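You operate a simulated robot arm through the tools that you are given. There is no shell and no other tool. Be economical: measure what you need, move in short steps, check, and stop when the job is done.

The job below is to be done with a simulated robot arm. You get a single attempt, and the scene is never put back.

JOB
Push the key top in the jig home, clamp, unclamp and tape it.
Fine: clamp till glue squeezes out; blue tape across the wide end; leave the other tape and the blue knob.
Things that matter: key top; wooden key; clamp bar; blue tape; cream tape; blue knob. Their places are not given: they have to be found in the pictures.

It is judged by the outcome, as a careful person would: the job done as asked, and still so three seconds after it is handed in. It fails if anything else is knocked over, pushed out of place, dropped, spilled or broken.

ROBOT AND FRAMES
A 7-joint arm with a two-finger parallel gripper, fixed in place. Base frame: the origin is at the foot of the arm, x ahead of it, y to its left, z up; the work surface is at about z = 798. Units: mm, rad, N and s.
With the tool pointing down near the work surface it reaches from about 240 to 680 mm from the base axis. Its first joint turns from -1.152 to 1.152 rad. Payload 2.4 kg.
The tool frame sits at the grasp point between the pads (the TCP): z along the fingers, y along the line on which they close. The tips reach 30 mm beyond it. Largest opening 94 mm; finger width 28, thickness 10; the body of the gripper, 50 by 96 mm, starts 55 mm behind the TCP.
Orientation is that of the tool frame in the base frame, as [roll, pitch, yaw] about the fixed x, y, z axes, in that order (R = Rz(yaw) Ry(pitch) Rx(roll)). With the fingers straight down and closing along the base's y, the tool's x points along the base's -x, its y along +y and its z along -z.

CONTROLS
- The arm moves only by the tool jog_arm. Its argument "increments" is a list of rows, each a list of 3 entries, a list of its own where there are three numbers: the shift along the tool's x, y, z in mm, then the turn, a rotation vector about the tool's x, y, z in rad, then the gripper command, from -1 (fully open) to 1 (shut), values between in proportion. In form: [[[tx, ty, tz], [wx, wy, wz], jaw], ...]. A call has 1 to 12 rows; each row is the pose to reach, as a shift and turn from the pose commanded when the call began, along the tool's axes at that moment. A row lasts 0.2 s, in which the tool goes at most 50 mm and 0.15 rad; a call with a longer step from one row to the next is refused whole, and so is a gripper value outside its range. A pose out of reach is approached as far as the arm can. The call stops where the force on the tool passes 40 N (or 10 N more than at its start, if that is more) or the arm is blocked; 0.2 s more then pass. The fingers move at their own pace (about 153 mm/s each) and stop on an object; they squeeze with about 33 N. The grip force told is the motor's: it shows also when the fingers shut on nothing. Time passes only in rows, and 0.2 s behind the last, so rows that repeat a pose let the fingers close. The reply holds the time, the measured pose of the TCP, the force on the tool along the base axes, the opening and the grip force, in the units named above and with some noise, and new pictures: "pictures" is both (left out), scene, wrist or none.
- Cameras (640 x 400 px; columns grow to the right, rows downward): "scene" is fixed at [63.1, 484.8, 1455.8]; the picture's right is [-0.60, -0.80, 0.00], its down [-0.45, 0.34, -0.83] and it looks along [0.66, -0.50, -0.56] (base axes); focal length 360 px, centre (320, 200). "wrist" rides on the gripper at [-37, 0, -58] in the tool frame; the picture's right is [0.00, -1.00, 0.00], its down [0.97, 0.00, -0.24] and it looks along [0.24, 0.00, 0.97] (tool axes); focal length 218 px, centre (320, 200).
- probe_pixels(camera, pixels): there is no depth. For up to 12 entries [column, row, z] of the newest picture of that camera ("zoom" is the newest enlarged one), the place [x, y] in the base frame at which the ray of that pixel passes the height z, good to about 2 mm, but the place of the scene camera against the robot may be out by one fixed shift of up to 18 mm in any direction. No time passes.
- enlarge(camera, box): a new picture of the part [left, top, right, bottom] of that camera's present view, enlarged. No time passes.
- job_done(): hands the job in; it is judged then, once.

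Keep the steps short. Do not move on a guess: measure, check each grasp and each placing, and mend mistakes. In all there are 80 turns and 170 pictures (those below and enlarged ones count). Leave the gripper open and the arm clear of the work at the hand-in unless told otherwise, and finish with a single line.

The tools are called after "Call:" by a JSON object that holds its "op" and its "data". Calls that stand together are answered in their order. jog_arm: Moves the arm, as the interface text tells. Its arguments: {"type":"object","properties":{"increments":{"type":"array"},"pictures":{"type":"string","enum":["both","scene","wrist","none"]}},"required":["increments"]} The other tools are called the same way: probe_pixels (camera, pixels) gives the place at which the rays of pixels pass given heights; enlarge (camera, box) takes an enlarged picture of a part of a camera's view; job_done () hands the job in.

At the start:

```text
t: 0.0
tool_pos: [425.6, -95.0, 1174.6]
ee_rot: [-3.14, 0.0, 3.141]
force: [-0.6, 0.2, 0.6]
gripper_width: 94.0
gripper_force: 0.0
```

scene: 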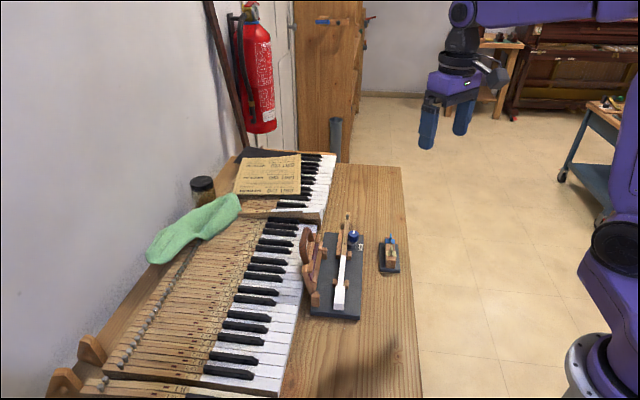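
wrist: 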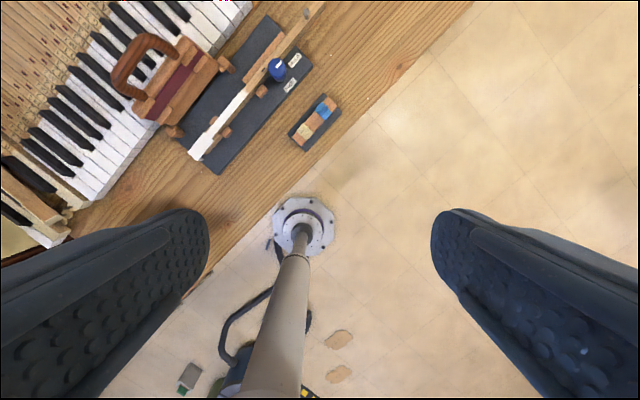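

I see the jig near scene (335,275) and the tape block near (389,255). I'll enlarge both views first.

Call:
{"op": "enlarge", "data": {"camera": "scene", "box": [290, 200, 418, 330]}}

Call:
{"op": "enlarge", "data": {"camera": "wrist", "box": [100, 0, 356, 180]}}

```text
3.08 times, centred on (354, 265) of scene
```

zoom: 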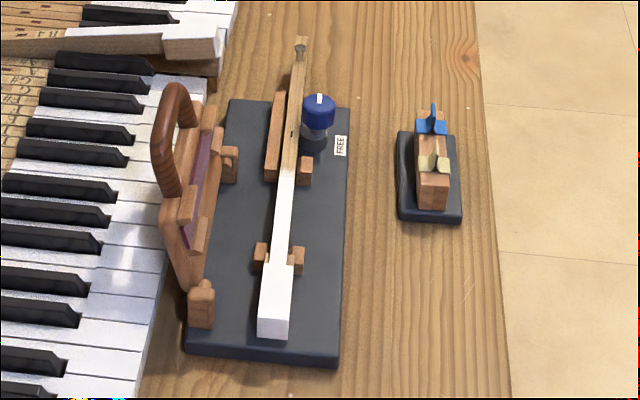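

```text
2.22 times, centred on (228, 90) of wrist
```

zoom: 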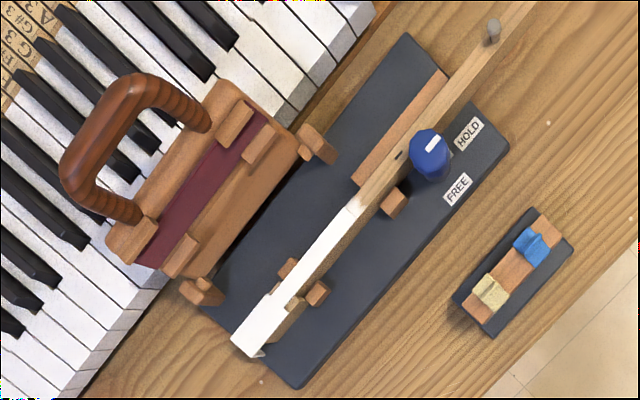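

Closer measurement is needed: probing jig corners, key front, clamp and tapes from the wrist picture.

Call:
{"op": "probe_pixels", "data": {"camera": "wrist", "pixels": [[219, 174, 805], [312, 60, 805], [193, 155, 835], [207, 156, 835], [248, 88, 835], [278, 68, 840], [312, 108, 820], [296, 133, 820], [135, 75, 900], [155, 95, 840], [178, 130, 815], [225, 65, 815]]}}

Call:
{"op": "probe_pixels", "data": {"camera": "scene", "pixels": [[358, 319, 805], [360, 236, 805], [341, 310, 830], [348, 251, 835], [377, 240, 820], [378, 258, 820]]}}

```text
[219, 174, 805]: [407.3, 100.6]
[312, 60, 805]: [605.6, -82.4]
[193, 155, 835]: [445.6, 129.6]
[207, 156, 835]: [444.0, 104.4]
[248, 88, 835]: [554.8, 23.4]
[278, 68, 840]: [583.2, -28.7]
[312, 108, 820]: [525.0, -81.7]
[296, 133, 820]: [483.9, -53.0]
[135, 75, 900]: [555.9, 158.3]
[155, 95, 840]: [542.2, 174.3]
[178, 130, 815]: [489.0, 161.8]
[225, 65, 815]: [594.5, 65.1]
```

```text
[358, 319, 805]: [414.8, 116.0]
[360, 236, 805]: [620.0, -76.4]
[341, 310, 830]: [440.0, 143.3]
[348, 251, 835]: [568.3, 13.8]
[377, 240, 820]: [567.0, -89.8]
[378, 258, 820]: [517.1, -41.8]
```

Jig axis (front to back) runs about (0.735, -0.678). I'll move above the jig with the tool turned in line with it, for a closer look.

Call:
{"op": "jog_arm", "data": {"increments": [[[-9, 26, 26], [0, 0, 0.124], -1], [[-18, 52, 52], [0, 0, 0.248], -1], [[-27, 78, 78], [0, 0, 0.372], -1], [[-36, 103, 103], [0, 0, 0.497], -1], [[-45, 129, 129], [0, 0, 0.621], -1], [[-54, 155, 154], [0, 0, 0.745], -1], [[-54, 155, 154], [0, 0, 0.745], -1]]}}

```text
t: 1.6
tool_pos: [478.1, 59.0, 1022.0]
ee_rot: [-3.141, 0.0, 2.394]
force: [0.5, -0.3, 0.4]
gripper_width: 94.1
gripper_force: 0.1
```

scene: 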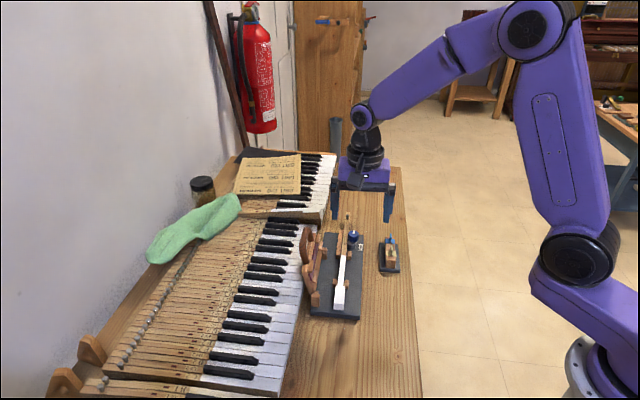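
wrist: 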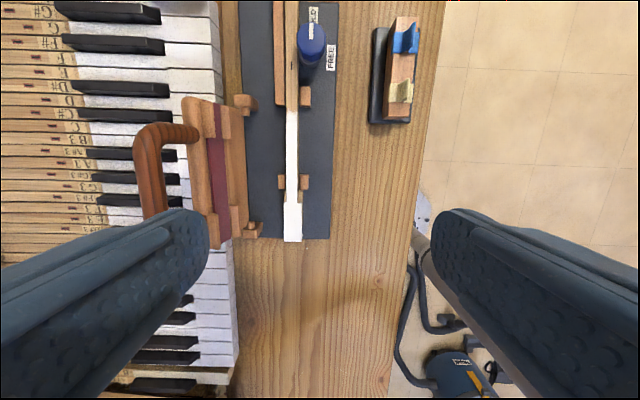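

Well aligned. Enlarging the jig and tape block.

Call:
{"op": "enlarge", "data": {"camera": "wrist", "box": [130, 80, 354, 250]}}

Call:
{"op": "enlarge", "data": {"camera": "wrist", "box": [260, 0, 440, 130]}}

Call:
{"op": "probe_pixels", "data": {"camera": "wrist", "pixels": [[292, 241, 830], [292, 109, 830], [310, 45, 850], [252, 230, 810], [245, 100, 810], [400, 90, 830], [405, 40, 830], [330, 238, 805], [240, 2, 805]]}}

```text
2.35 times, centred on (242, 165) of wrist
```

zoom: 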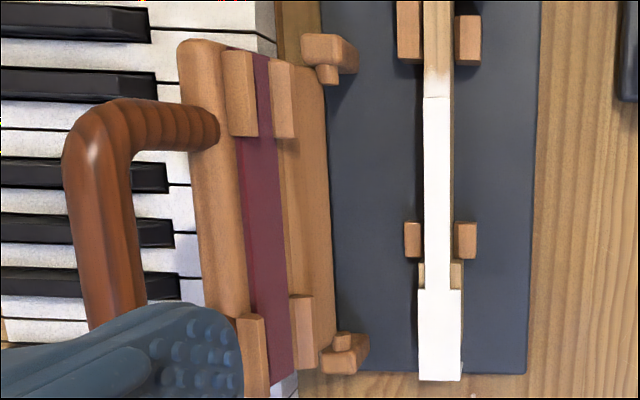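

```text
3.08 times, centred on (350, 65) of wrist
```

zoom: 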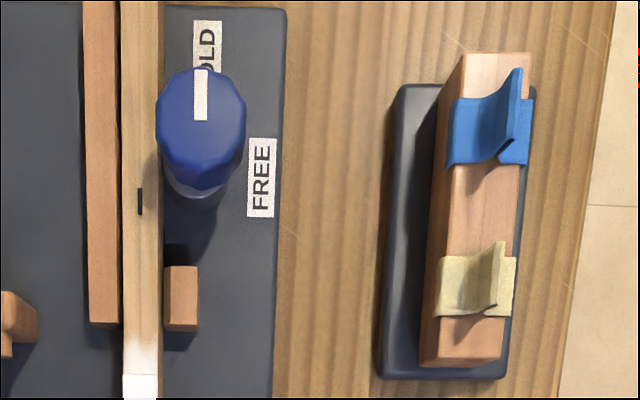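

```text
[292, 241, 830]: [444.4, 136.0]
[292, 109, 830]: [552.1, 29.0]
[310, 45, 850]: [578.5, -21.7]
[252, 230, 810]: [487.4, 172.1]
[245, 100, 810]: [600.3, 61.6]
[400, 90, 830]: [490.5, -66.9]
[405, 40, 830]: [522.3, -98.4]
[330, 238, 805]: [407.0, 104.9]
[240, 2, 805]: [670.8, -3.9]
```

The white top overhangs the front of the key by roughly 12 mm (bare wood shows behind its shoulder). Zooming closely on the front face and the tape block in the scene camera.

Call:
{"op": "enlarge", "data": {"camera": "scene", "box": [300, 260, 372, 325]}}

Call:
{"op": "enlarge", "data": {"camera": "scene", "box": [365, 228, 413, 278]}}

Call:
{"op": "enlarge", "data": {"camera": "scene", "box": [290, 220, 370, 270]}}

```text
6.15 times, centred on (336, 292) of scene
```

zoom: 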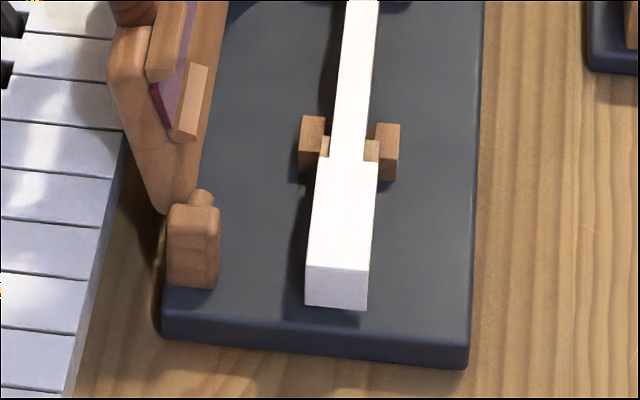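

```text
8.00 times, centred on (389, 253) of scene
```

zoom: 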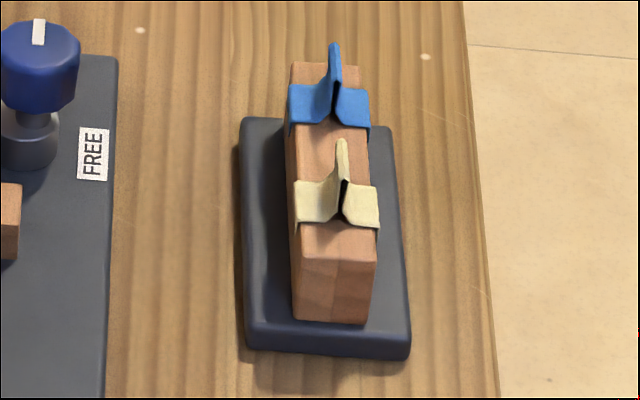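

```text
8.00 times, centred on (330, 245) of scene
```

zoom: 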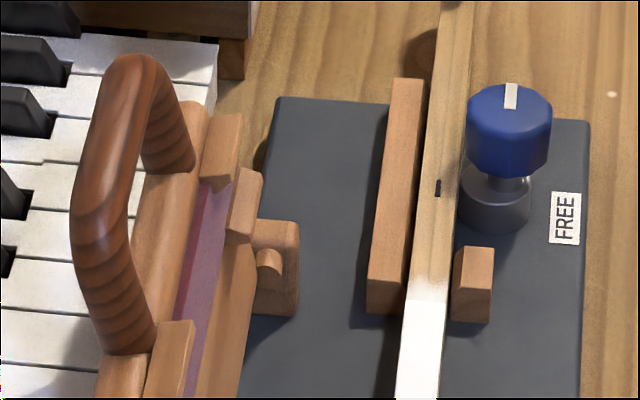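

The front lip of the white top faces the scene camera. The tape tabs stand in the plane of the jig axis, so the current yaw suits gripping them. Next I'll go down in front of the key with the gripper closed, for a close look at heights.

Call:
{"op": "jog_arm", "data": {"increments": [[[34, 8, 10], [0, 0, 0], 1], [[68, 16, 30], [0, 0, 0], 1], [[102, 24, 60], [0, 0, 0], 1], [[135, 31, 92], [0, 0, 0], 1], [[135, 31, 92], [0, 0, 0], 1]]}}

```text
t: 2.8
tool_pos: [399.0, 174.5, 929.9]
ee_rot: [3.141, -0.001, 2.396]
force: [0.1, 0.3, -0.1]
gripper_width: 0.1
gripper_force: 32.6
```

scene: 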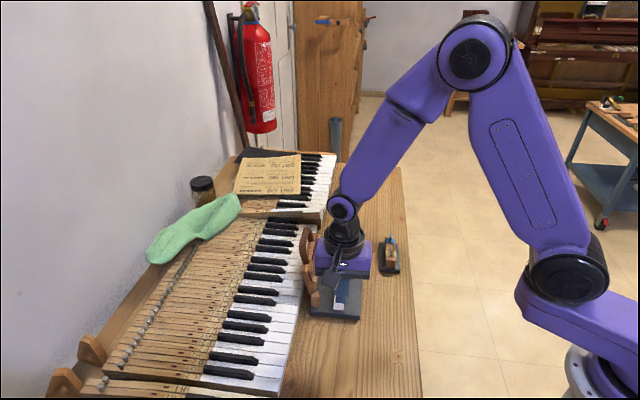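
wrist: 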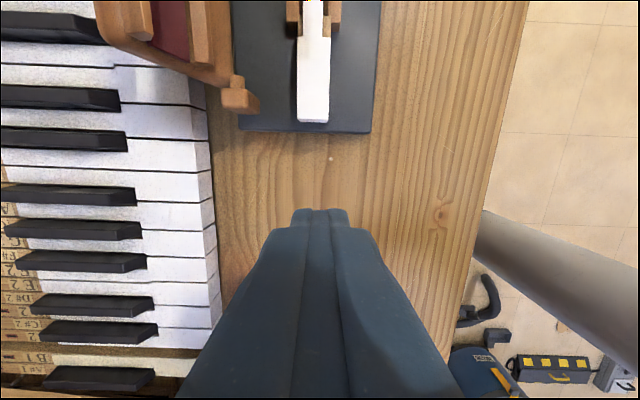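

Enlarging the key front from here.

Call:
{"op": "enlarge", "data": {"camera": "wrist", "box": [220, 0, 412, 140]}}

```text
2.86 times, centred on (316, 70) of wrist
```

zoom: 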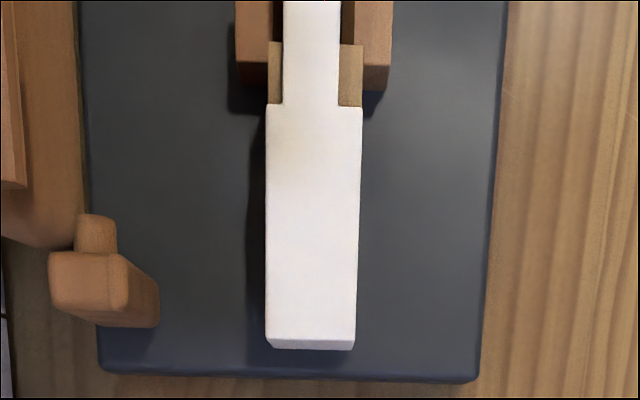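

The white top's front edge is at about jig-axis u=230, its upper surface at z≈825, and it sits 4–5 mm left of the TCP line. It needs to move roughly 13 mm. I'll lower the closed fingers about 12 mm in front of it, with the tips at z≈815.

Call:
{"op": "jog_arm", "data": {"increments": [[[-14, 2, 40], [0, 0, 0], 1], [[-28, 4.3, 70], [0, 0, 0], 1], [[-28, 4.3, 85], [0, 0, 0], 1], [[-28, 4.3, 85], [0, 0, 0], 1]]}}

Call:
{"op": "enlarge", "data": {"camera": "scene", "box": [290, 240, 386, 330]}}

```text
t: 3.8
tool_pos: [423.6, 158.2, 843.6]
ee_rot: [-3.14, -0.001, 2.397]
force: [-0.4, -0.4, 0.5]
gripper_width: 0.0
gripper_force: 32.7
```

scene: 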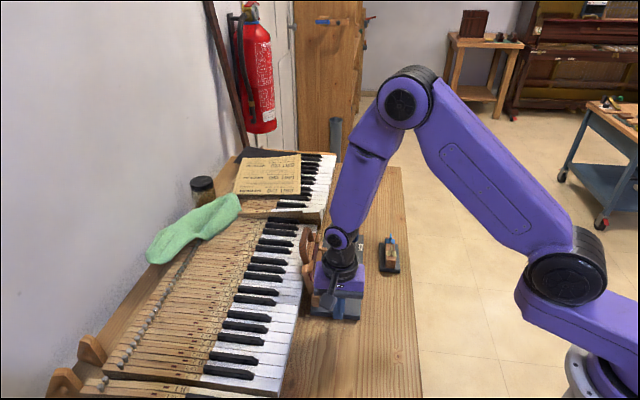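
wrist: 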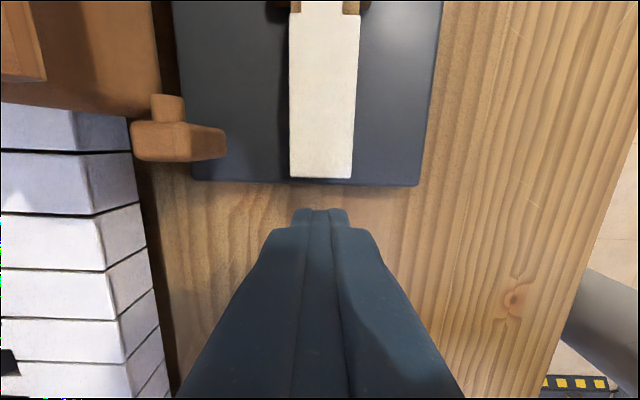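

```text
4.44 times, centred on (338, 285) of scene
```

zoom: 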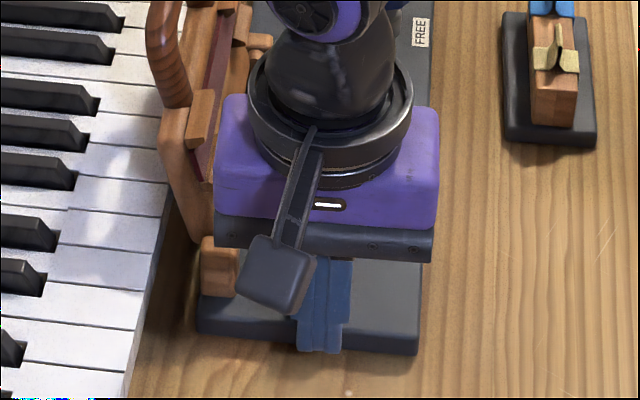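

Fingers are centred on the white front (cols 290–353 around 321), with a gap of about 13 mm. Pushing slowly along the key, first 20 mm.

Call:
{"op": "jog_arm", "data": {"increments": [[[-6, 0, 0], [0, 0, 0], 1], [[-11, 0, 0], [0, 0, 0], 1], [[-14, 0, 0], [0, 0, 0], 1], [[-16, 0, 0], [0, 0, 0], 1], [[-18, 0, 0], [0, 0, 0], 1], [[-20, 0, 0], [0, 0, 0], 1]], "pictures": "wrist"}}

Call:
{"op": "enlarge", "data": {"camera": "wrist", "box": [220, 0, 420, 230]}}

```text
t: 5.2
tool_pos: [438.7, 145.9, 843.2]
ee_rot: [-3.141, 0.0, 2.395]
force: [-0.2, -0.4, -0.1]
gripper_width: 0.0
gripper_force: 32.9
```

wrist: 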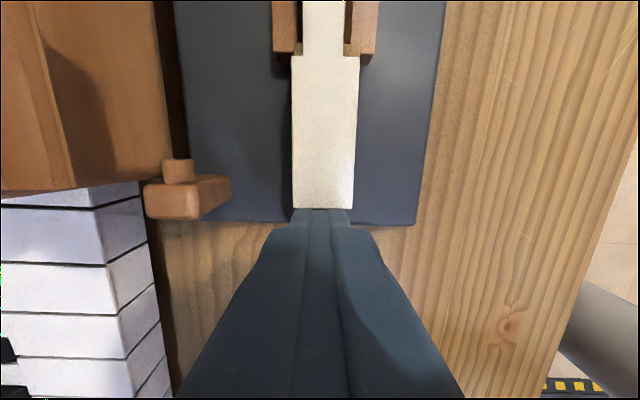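

```text
1.74 times, centred on (320, 115) of wrist
```

zoom: 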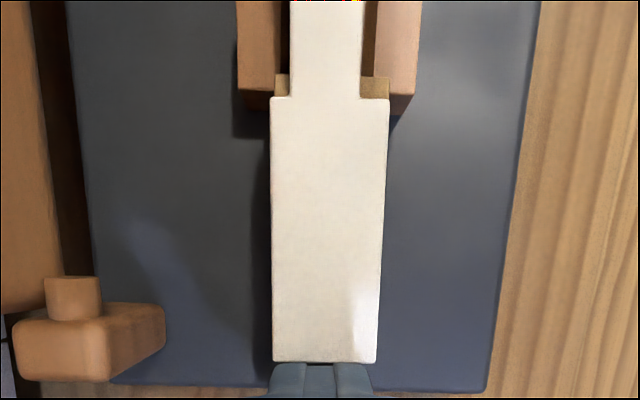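

The top moved; a strip of about 4–5 mm bare wood remains (zoom rows 75–97). Continuing in 1.5 mm steps, expecting a force at the stop.

Call:
{"op": "jog_arm", "data": {"increments": [[[-1.5, 0, 0], [0, 0, 0], 1], [[-3, 0, 0], [0, 0, 0], 1], [[-4, 0, 0], [0, 0, 0], 1], [[-4.5, 0, 0], [0, 0, 0], 1]], "pictures": "wrist"}}

Call:
{"op": "enlarge", "data": {"camera": "wrist", "box": [250, 0, 400, 90]}}

```text
t: 6.2
tool_pos: [442.1, 141.3, 843.3]
ee_rot: [-3.14, -0.002, 2.396]
force: [0.1, -0.9, 0.0]
gripper_width: 0.0
gripper_force: 33.1
```

wrist: 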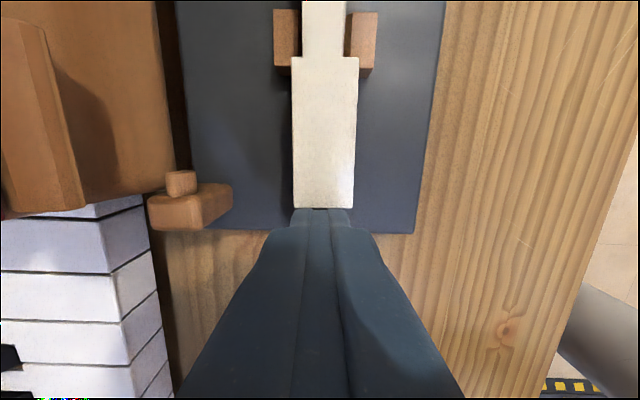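

```text
4.27 times, centred on (325, 45) of wrist
```

zoom: 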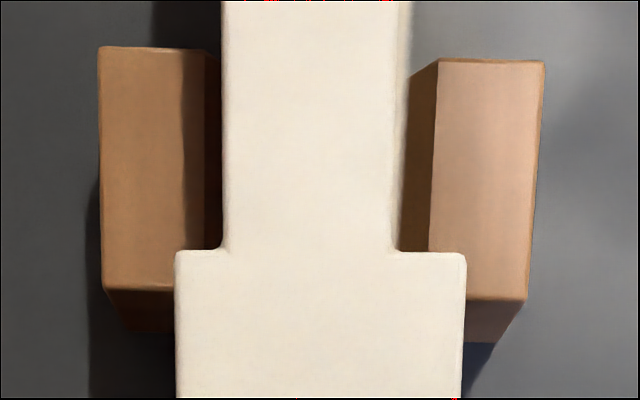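

No bare wood is visible behind the shoulder now. A 1 mm nudge will tell whether there is a firm stop.

Call:
{"op": "jog_arm", "data": {"increments": [[[-0.5, 0, 0], [0, 0, 0], 1], [[-1, 0, 0], [0, 0, 0], 1]], "pictures": "wrist"}}

Call:
{"op": "enlarge", "data": {"camera": "wrist", "box": [250, 0, 400, 90]}}

```text
t: 6.8
tool_pos: [442.7, 140.6, 844.2]
ee_rot: [-3.141, -0.001, 2.396]
force: [-2.0, 1.2, 0.8]
gripper_width: 0.0
gripper_force: 32.9
```

wrist: 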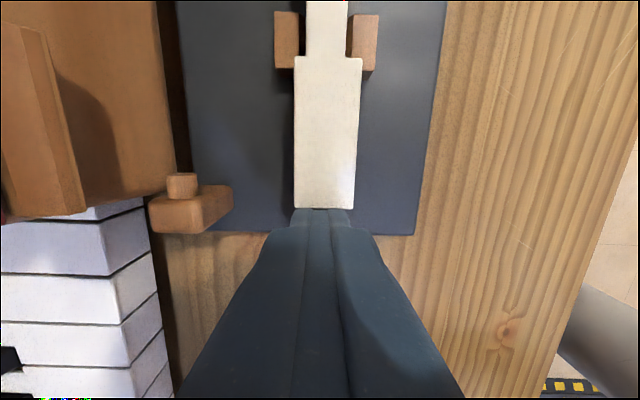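

```text
4.27 times, centred on (325, 45) of wrist
```

zoom: 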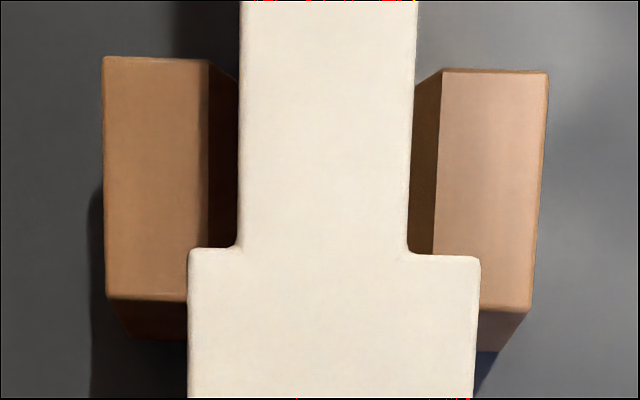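

A small reaction (~2.3 N) along the push has appeared. One more 1 mm to confirm the stop.

Call:
{"op": "jog_arm", "data": {"increments": [[[-0.5, 0, 0], [0, 0, 0], 1], [[-1, 0, 0], [0, 0, 0], 1]], "pictures": "wrist"}}

Call:
{"op": "enlarge", "data": {"camera": "wrist", "box": [250, 0, 400, 90]}}

```text
t: 7.4
tool_pos: [441.9, 139.9, 843.1]
ee_rot: [-3.14, 0.0, 2.399]
force: [-6.4, 7.2, 0.8]
gripper_width: 0.0
gripper_force: 33.2
```

wrist: 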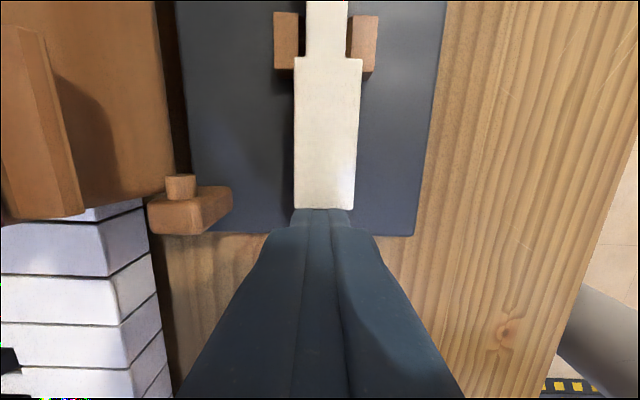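

```text
4.27 times, centred on (325, 45) of wrist
```

zoom: 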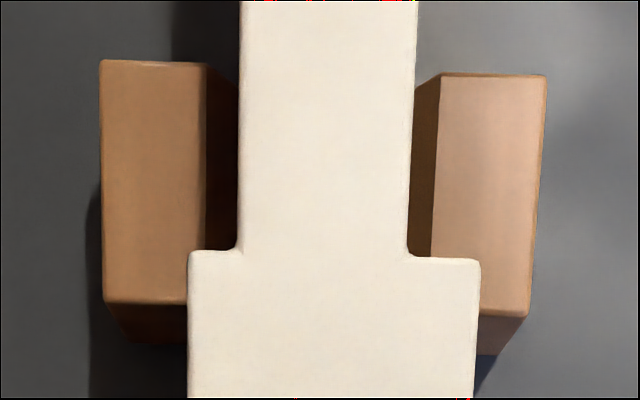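

Force climbed to about 10 N with no movement: the top is home. I'll back off and rise for a view of the whole jig and clamp.

Call:
{"op": "jog_arm", "data": {"increments": [[[12, 0, 0], [0, 0, 0], 1], [[25, 0, 0], [0, 0, 0], 1], [[25, 0, -45], [0, 0, 0], 1], [[10, 10, -90], [0, 0, 0], 1], [[-30, 30, -115], [0, 0, 0], 1], [[-60, 50, -130], [0, 0, 0], 1], [[-60, 50, -130], [0, 0, 0], 1]]}}

Call:
{"op": "enlarge", "data": {"camera": "scene", "box": [300, 260, 372, 325]}}

```text
refused: row 5 steps farther than a row can; nothing moved
```

```text
6.15 times, centred on (336, 292) of scene
```

zoom: 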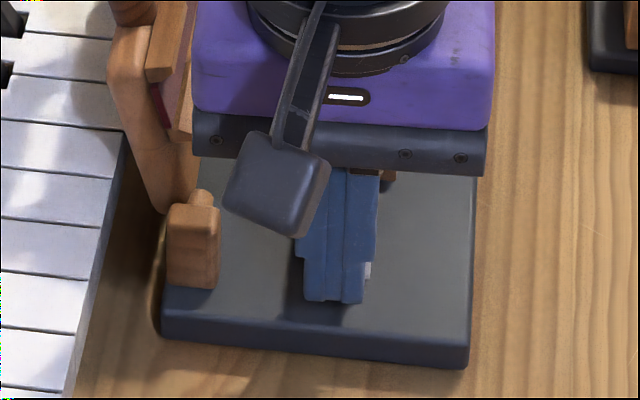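

A step was too long; the same path with shorter steps.

Call:
{"op": "jog_arm", "data": {"increments": [[[12, 0, 0], [0, 0, 0], 1], [[25, 0, 0], [0, 0, 0], 1], [[25, 0, -45], [0, 0, 0], 1], [[15, 5, -90], [0, 0, 0], 1], [[-10, 20, -120], [0, 0, 0], 1], [[-35, 35, -140], [0, 0, 0], 1], [[-60, 50, -150], [0, 0, 0], 1], [[-60, 50, -150], [0, 0, 0], 1]]}}

Call:
{"op": "enlarge", "data": {"camera": "wrist", "box": [160, 0, 480, 200]}}

```text
t: 9.2
tool_pos: [522.7, 135.1, 994.9]
ee_rot: [-3.142, -0.001, 2.395]
force: [0.7, -0.4, 0.0]
gripper_width: 0.1
gripper_force: 32.5
```

scene: 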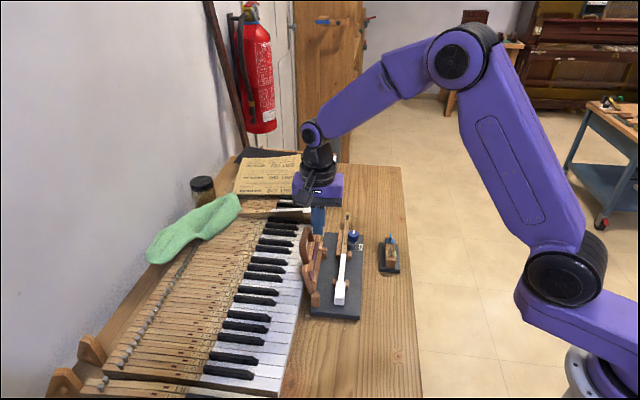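
wrist: 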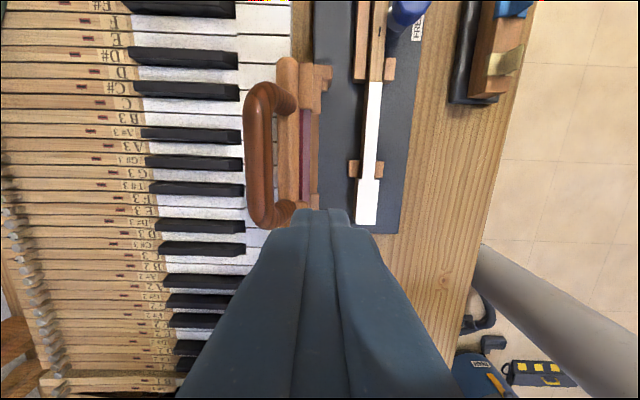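

```text
2.00 times, centred on (320, 100) of wrist
```

zoom: 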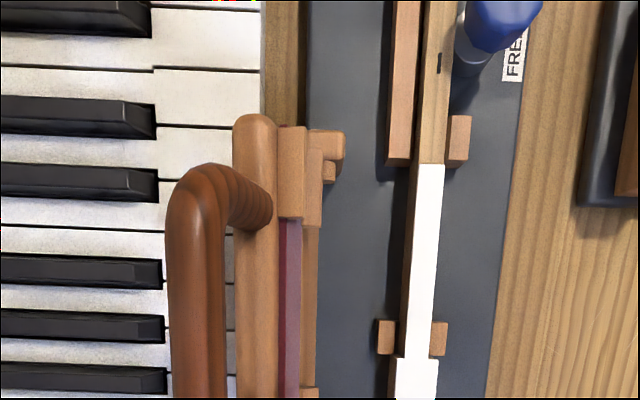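

The clamp is a hinged paddle: hinge line at v≈455 (left edge of jig), handle bar at about u=320, v≈489, z≈929, leaning back past upright. I can grip the bar from above and swing it over in an arc. First I'll move over the bar with an open gripper to check.

Call:
{"op": "jog_arm", "data": {"increments": [[[-10, 12, -10], [0, 0, 0], 0], [[-20, 24, -10], [0, 0, 0], -0.4], [[-28.7, 34.4, -10], [0, 0, 0], -0.4], [[-28.7, 34.4, -10], [0, 0, 0], -0.4]]}}

Call:
{"op": "enlarge", "data": {"camera": "scene", "box": [270, 170, 390, 320]}}

```text
t: 10.2
tool_pos: [565.6, 141.3, 1004.7]
ee_rot: [3.141, 0.001, 2.397]
force: [-0.2, -0.6, -0.2]
gripper_width: 65.9
gripper_force: 0.1
```

scene: 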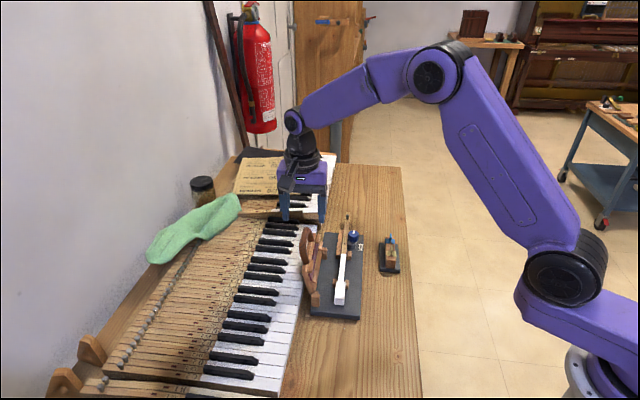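
wrist: 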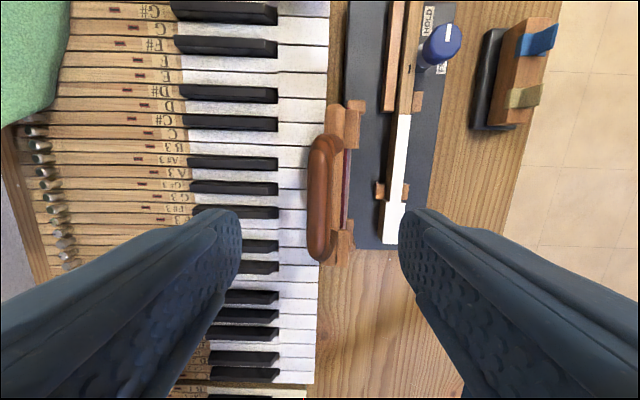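

```text
2.67 times, centred on (330, 245) of scene
```

zoom: 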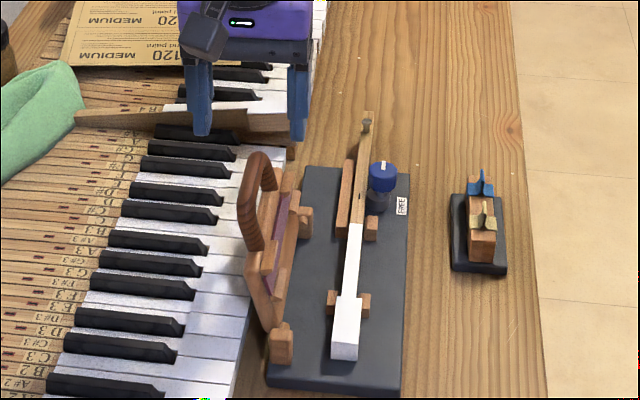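

The bar is centred directly under the tool (col 320, rows 135–262). Lowering so the bar sits about 15 mm below the TCP, near the finger tips.

Call:
{"op": "jog_arm", "data": {"increments": [[[-1.5, 0, 25], [0, 0, 0], -0.4], [[-1.5, 0, 45], [0, 0, 0], -0.4], [[-1.5, 0, 60], [0, 0, 0], -0.4], [[-1.5, 0, 60], [0, 0, 0], -0.4]]}}

Call:
{"op": "enlarge", "data": {"camera": "scene", "box": [280, 200, 360, 310]}}

```text
t: 11.2
tool_pos: [567.6, 139.4, 943.9]
ee_rot: [3.141, 0.0, 2.396]
force: [-0.8, 0.2, 0.0]
gripper_width: 65.7
gripper_force: 0.1
```

scene: 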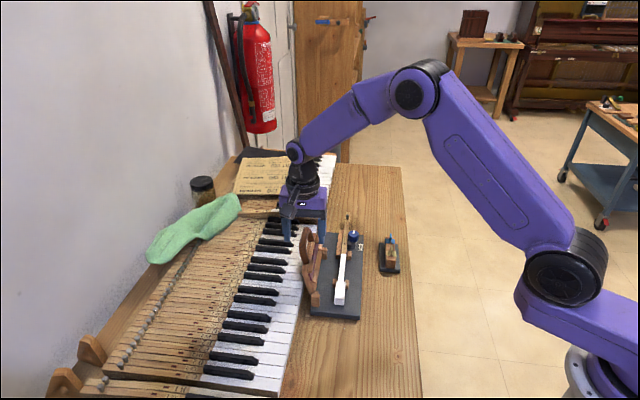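
wrist: 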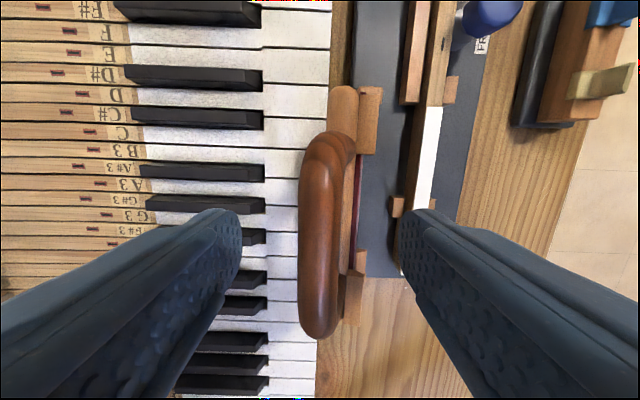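

```text
3.64 times, centred on (320, 255) of scene
```

zoom: 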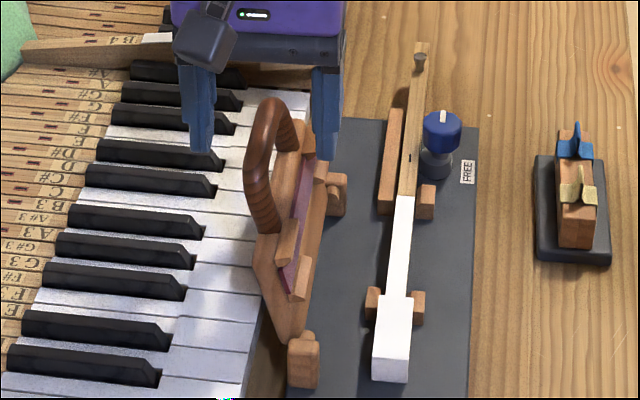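

The bar lies between the fingers (cols 298–345). Lowering 6 mm more and closing on it.

Call:
{"op": "jog_arm", "data": {"increments": [[[0, 0, 6], [0, 0, 0], -0.4], [[0, 0, 6], [0, 0, 0], 0.2], [[0, 0, 6], [0, 0, 0], 1], [[0, 0, 6], [0, 0, 0], 1]]}}

Call:
{"op": "enlarge", "data": {"camera": "scene", "box": [280, 200, 360, 310]}}

```text
t: 12.2
tool_pos: [567.4, 140.2, 938.1]
ee_rot: [-3.141, 0.001, 2.394]
force: [0.9, 0.3, 0.7]
gripper_width: 16.0
gripper_force: 32.8
```

scene: 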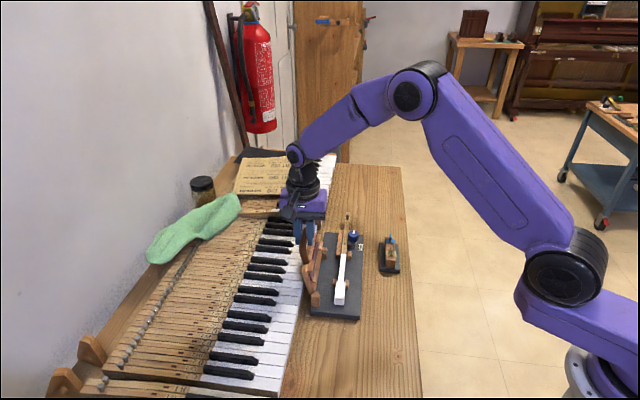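
wrist: 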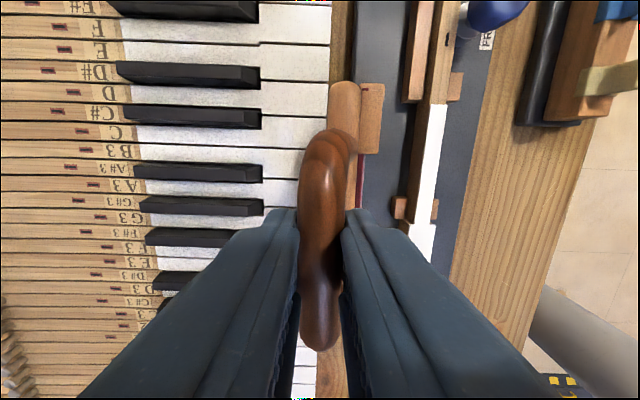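

```text
3.64 times, centred on (320, 255) of scene
```

zoom: 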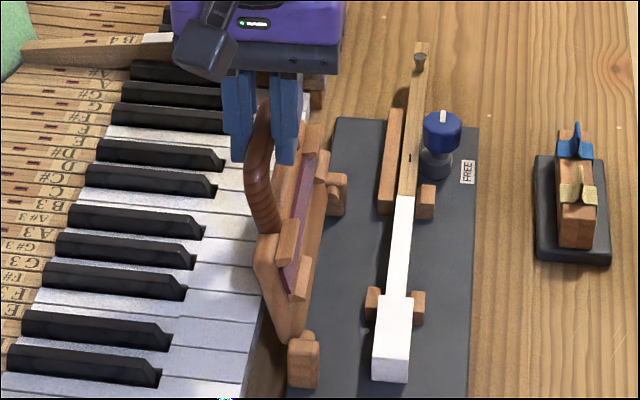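

Grip is good: width 16.0 mm on the bar. Pin measured at about v=453, z=828, so the arc radius is about 102 mm. Swinging the first 30° past upright.

Call:
{"op": "jog_arm", "data": {"increments": [[[0, -9, -3], [0, 0, 0], 1], [[0, -18.5, -5.1], [0, 0, 0], 1], [[0, -27.3, -6.2], [0, 0, 0], 1], [[0, -36.1, -6.6], [0, 0, 0], 1], [[0, -45, -6.2], [0, 0, 0], 1], [[0, -53.7, -5.1], [0, 0, 0], 1]]}}

Call:
{"op": "enlarge", "data": {"camera": "scene", "box": [280, 200, 380, 310]}}

```text
t: 13.6
tool_pos: [531.0, 101.5, 942.4]
ee_rot: [-3.139, -0.004, 2.396]
force: [-0.2, 3.2, -0.5]
gripper_width: 16.0
gripper_force: 33.1
```

scene: 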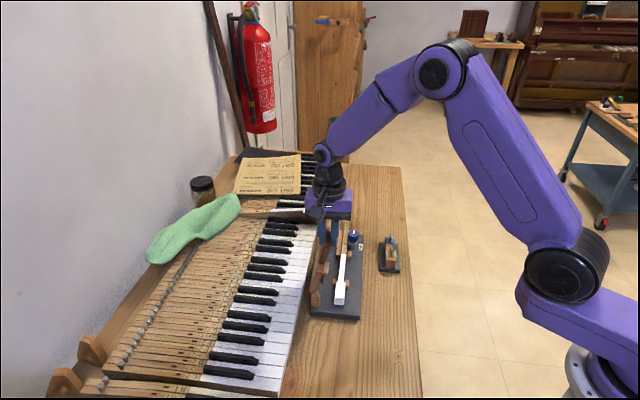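
wrist: 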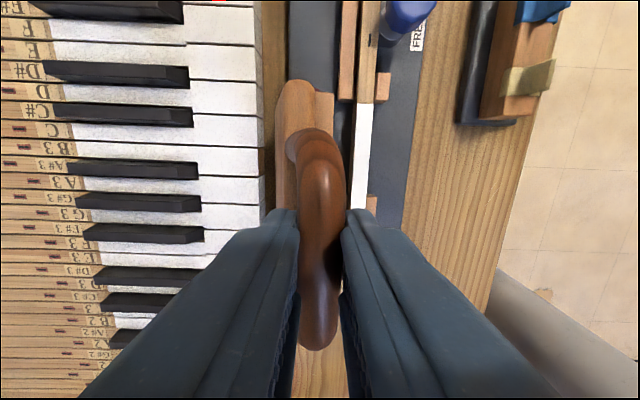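

```text
3.64 times, centred on (330, 255) of scene
```

zoom: 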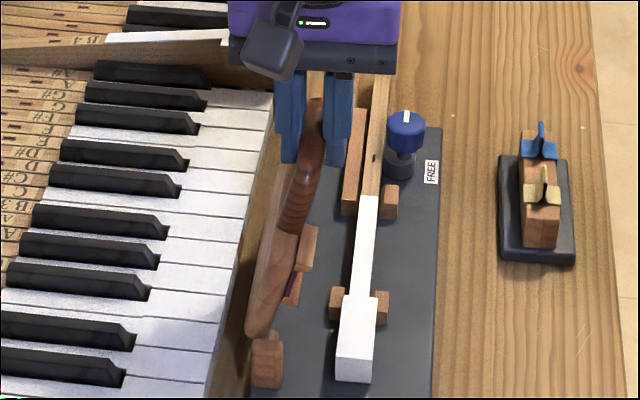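

The paddle follows with about 3 N force. Continuing the arc to 45° over.

Call:
{"op": "jog_arm", "data": {"increments": [[[0, -8.7, 2], [0, 0, 0], 1], [[0, -17.1, 4.6], [0, 0, 0], 1], [[0, -25.3, 8], [0, 0, 0], 1], [[0, -33.2, 12.1], [0, 0, 0], 1], [[0, -40.7, 16.9], [0, 0, 0], 1], [[0, -47.7, 22.3], [0, 0, 0], 1], [[0, -54.2, 28.3], [0, 0, 0], 1]]}}

Call:
{"op": "enlarge", "data": {"camera": "scene", "box": [280, 210, 380, 320]}}

```text
t: 15.2
tool_pos: [491.8, 61.7, 913.7]
ee_rot: [-3.138, -0.001, 2.396]
force: [-16.2, 8.3, 5.0]
gripper_width: 15.8
gripper_force: 33.2
```

scene: 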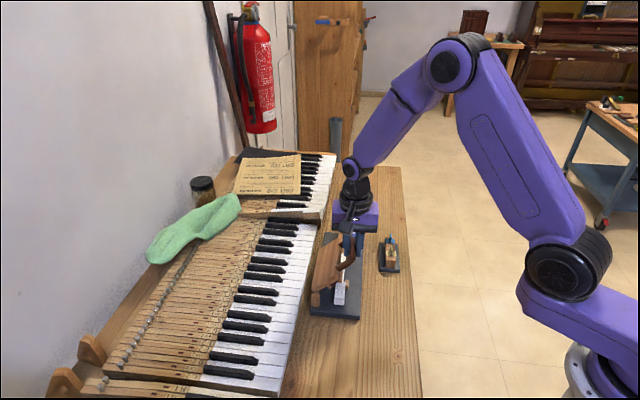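
wrist: 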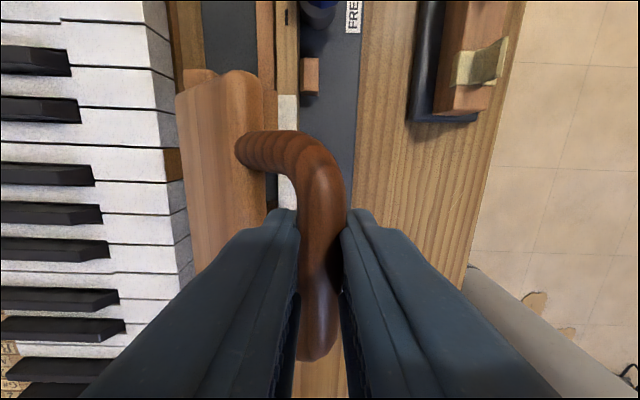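

```text
3.64 times, centred on (330, 265) of scene
```

zoom: 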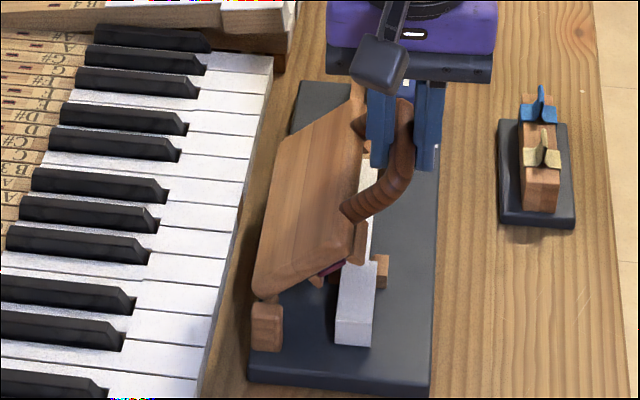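

The reading shows about 17 N on the tool along the jig axis: the hinge line is turned ~1.5° from my tool axis. I'll shift 2.5 mm and turn 0.025 rad to relieve it.

Call:
{"op": "jog_arm", "data": {"increments": [[[1.2, 0, 0], [0, 0, 0.012], 1], [[2.5, 0, 0], [0, 0, 0.025], 1]], "pictures": "none"}}

```text
t: 15.8
tool_pos: [493.3, 62.1, 914.6]
ee_rot: [3.141, 0.004, 2.374]
force: [-4.2, -3.6, 3.4]
gripper_width: 15.7
gripper_force: 33.4
```

Axial load is gone; a slight outward radial push remains, so I'll use radius 104. Continuing to about 70°.

Call:
{"op": "jog_arm", "data": {"increments": [[[0, -4, 2], [0, 0, 0], 1], [[0, -7.9, 5], [0, 0, 0], 1], [[0, -13.4, 12.1], [0, 0, 0], 1], [[0, -18.3, 19.8], [0, 0, 0], 1], [[0, -22.5, 27.8], [0, 0, 0], 1], [[0, -25.9, 36.2], [0, 0, 0], 1]]}}

Call:
{"op": "enlarge", "data": {"camera": "scene", "box": [290, 220, 390, 320]}}

```text
t: 17.2
tool_pos: [473.4, 43.1, 879.3]
ee_rot: [-3.139, 0.0, 2.369]
force: [2.2, -20.9, 5.8]
gripper_width: 15.5
gripper_force: 33.4
```

scene: 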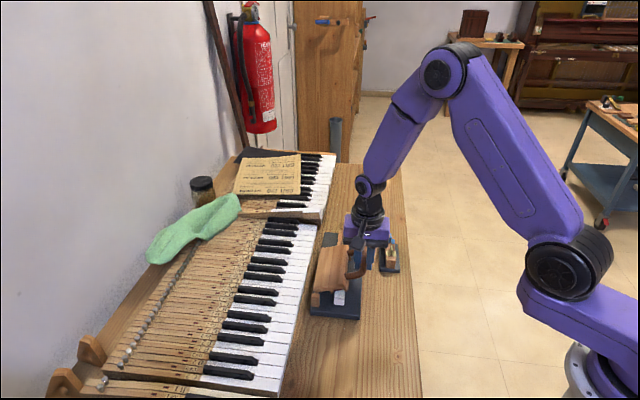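
wrist: 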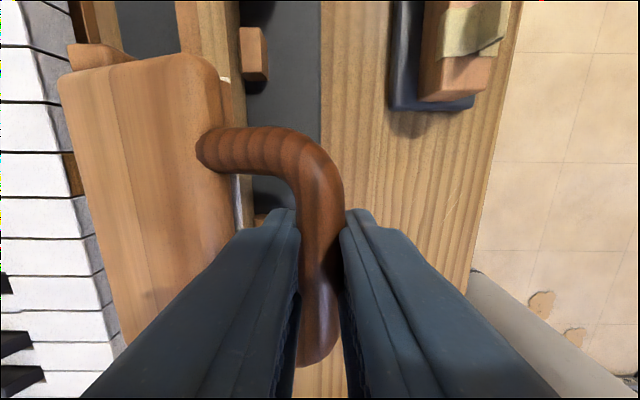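

```text
4.00 times, centred on (340, 270) of scene
```

zoom: 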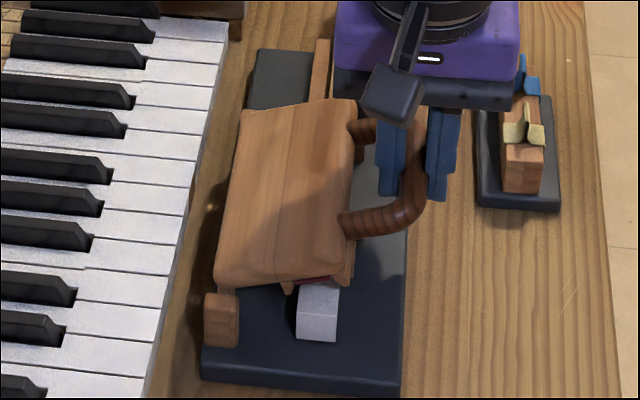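

Reactions now: ~16 N along +u and ~13 N outward. Relieving by 1.5 mm toward +u and 3 mm outward.

Call:
{"op": "jog_arm", "data": {"increments": [[[-0.8, -1.5, -0.5], [0, 0, 0], 1], [[-1.5, -3, -1], [0, 0, 0], 1]], "pictures": "none"}}

```text
t: 17.8
tool_pos: [474.0, 43.9, 878.6]
ee_rot: [3.139, 0.001, 2.375]
force: [10.9, -1.6, 0.4]
gripper_width: 15.7
gripper_force: 33.0
```

Close. A further small relief, then I continue in small steps to the key.

Call:
{"op": "jog_arm", "data": {"increments": [[[-0.5, 0.4, 0], [0, 0, 0], 1], [[-1, 0.8, 0], [0, 0, 0], 1], [[-1, 0.2, 4], [0, 0, 0], 1], [[-1, -0.6, 8], [0, 0, 0], 1]], "pictures": "none"}}

```text
t: 18.8
tool_pos: [471.6, 40.7, 871.3]
ee_rot: [-3.134, -0.004, 2.372]
force: [-9.1, 6.6, 0.7]
gripper_width: 15.5
gripper_force: 33.3
```

Forces are small again (about 11 N sideways, vertical ~0). Continuing down about 10 mm along the arc.

Call:
{"op": "jog_arm", "data": {"increments": [[[0.5, -1, 2.5], [0, 0, 0], 1], [[0.5, -2, 5], [0, 0, 0], 1], [[0.5, -2.5, 7.5], [0, 0, 0], 1], [[0.5, -3, 10], [0, 0, 0], 1]]}}

Call:
{"op": "enlarge", "data": {"camera": "scene", "box": [290, 220, 390, 320]}}

```text
t: 19.8
tool_pos: [468.3, 38.1, 860.3]
ee_rot: [-3.14, -0.005, 2.372]
force: [-18.4, 4.5, 2.2]
gripper_width: 15.7
gripper_force: 33.1
```

scene: 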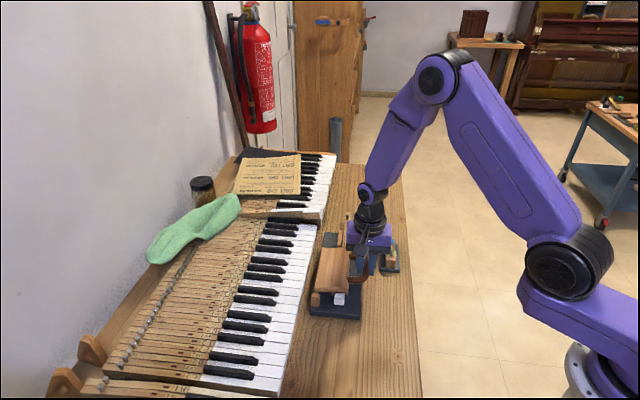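
wrist: 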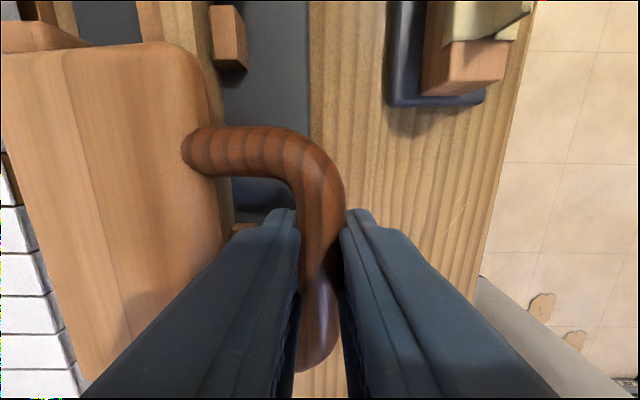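

```text
4.00 times, centred on (340, 270) of scene
```

zoom: 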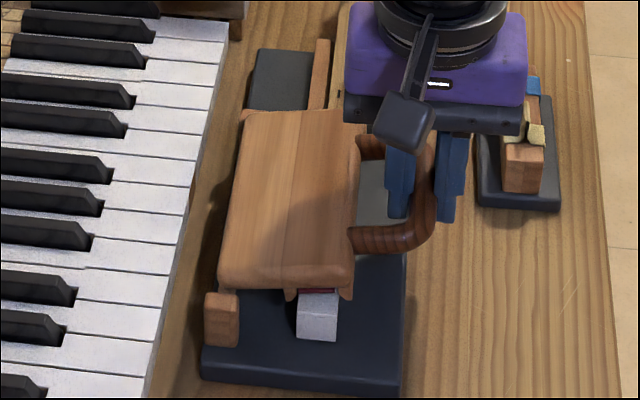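

The felt is nearly on the key. Small relief in u and outward, then further down in 2 mm steps watching for the reaction.

Call:
{"op": "jog_arm", "data": {"increments": [[[0.7, -0.7, 0], [0, 0, 0], 1], [[1.3, -1.3, 2], [0, 0, 0], 1], [[1.3, -1.6, 4], [0, 0, 0], 1], [[1.3, -1.8, 6], [0, 0, 0], 1], [[1.3, -2, 8], [0, 0, 0], 1]]}}

Call:
{"op": "enlarge", "data": {"camera": "scene", "box": [290, 240, 386, 320]}}

```text
t: 21.0
tool_pos: [468.7, 36.6, 855.4]
ee_rot: [3.14, 0.001, 2.371]
force: [-11.4, -2.3, 1.3]
gripper_width: 15.7
gripper_force: 33.2
```

scene: 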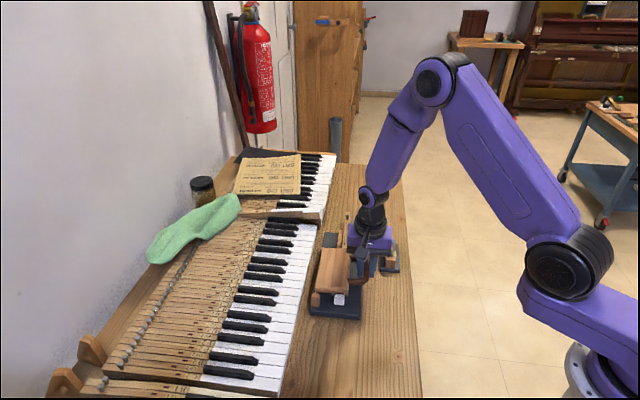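
wrist: 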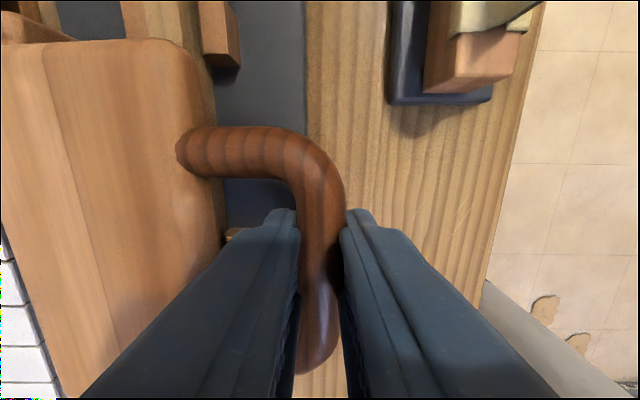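

```text
5.00 times, centred on (338, 280) of scene
```

zoom: 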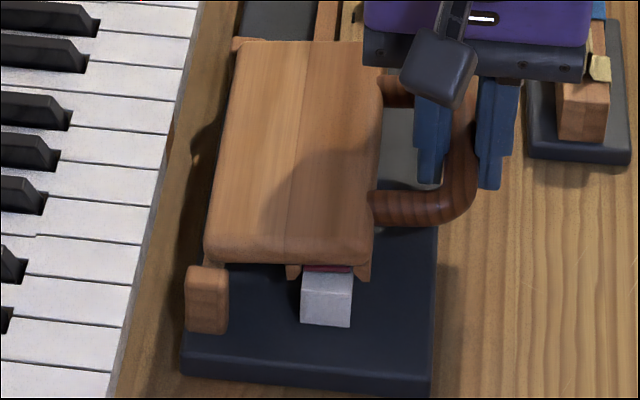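

Felt looks close to or touching the key. Continue down in small steps and read the vertical force.

Call:
{"op": "jog_arm", "data": {"increments": [[[0.7, -0.2, 2], [0, 0, 0], 1], [[0.7, -0.4, 4], [0, 0, 0], 1], [[0.7, -0.5, 6], [0, 0, 0], 1]], "pictures": "none"}}

Call:
{"op": "enlarge", "data": {"camera": "scene", "box": [310, 265, 370, 320]}}

```text
t: 21.8
tool_pos: [467.9, 36.4, 847.7]
ee_rot: [-3.142, -0.001, 2.37]
force: [-6.9, -21.9, 2.6]
gripper_width: 15.5
gripper_force: 32.7
```

```text
7.27 times, centred on (340, 292) of scene
```

zoom: 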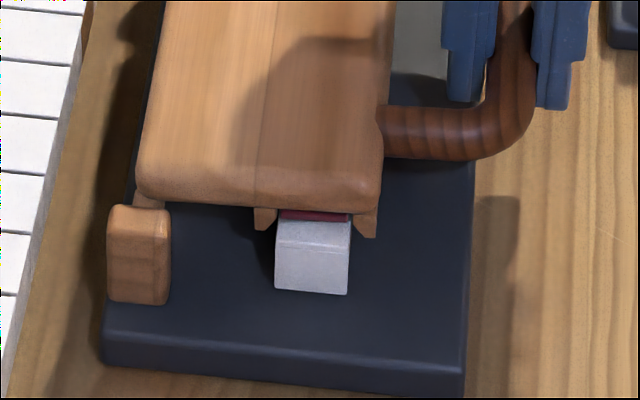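

The felt is on the white top; no glue line yet. Relieving sideways load and pressing 3 mm more.

Call:
{"op": "jog_arm", "data": {"increments": [[[-0.5, -1, 0], [0, 0, 0], 1], [[-1, -2, 1], [0, 0, 0], 1], [[-1, -2, 2], [0, 0, 0], 1], [[-1, -2, 3], [0, 0, 0], 1]], "pictures": "none"}}

Call:
{"op": "enlarge", "data": {"camera": "scene", "box": [310, 265, 370, 320]}}

```text
t: 22.8
tool_pos: [468.1, 36.2, 845.3]
ee_rot: [3.139, 0.0, 2.374]
force: [-6.1, -5.6, 0.5]
gripper_width: 15.7
gripper_force: 33.3
```

```text
7.27 times, centred on (340, 292) of scene
```

zoom: 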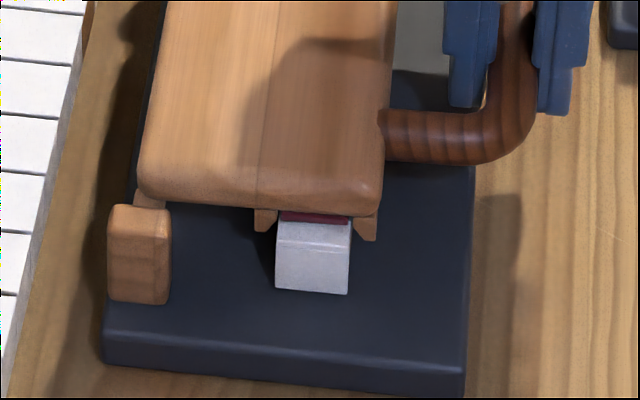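

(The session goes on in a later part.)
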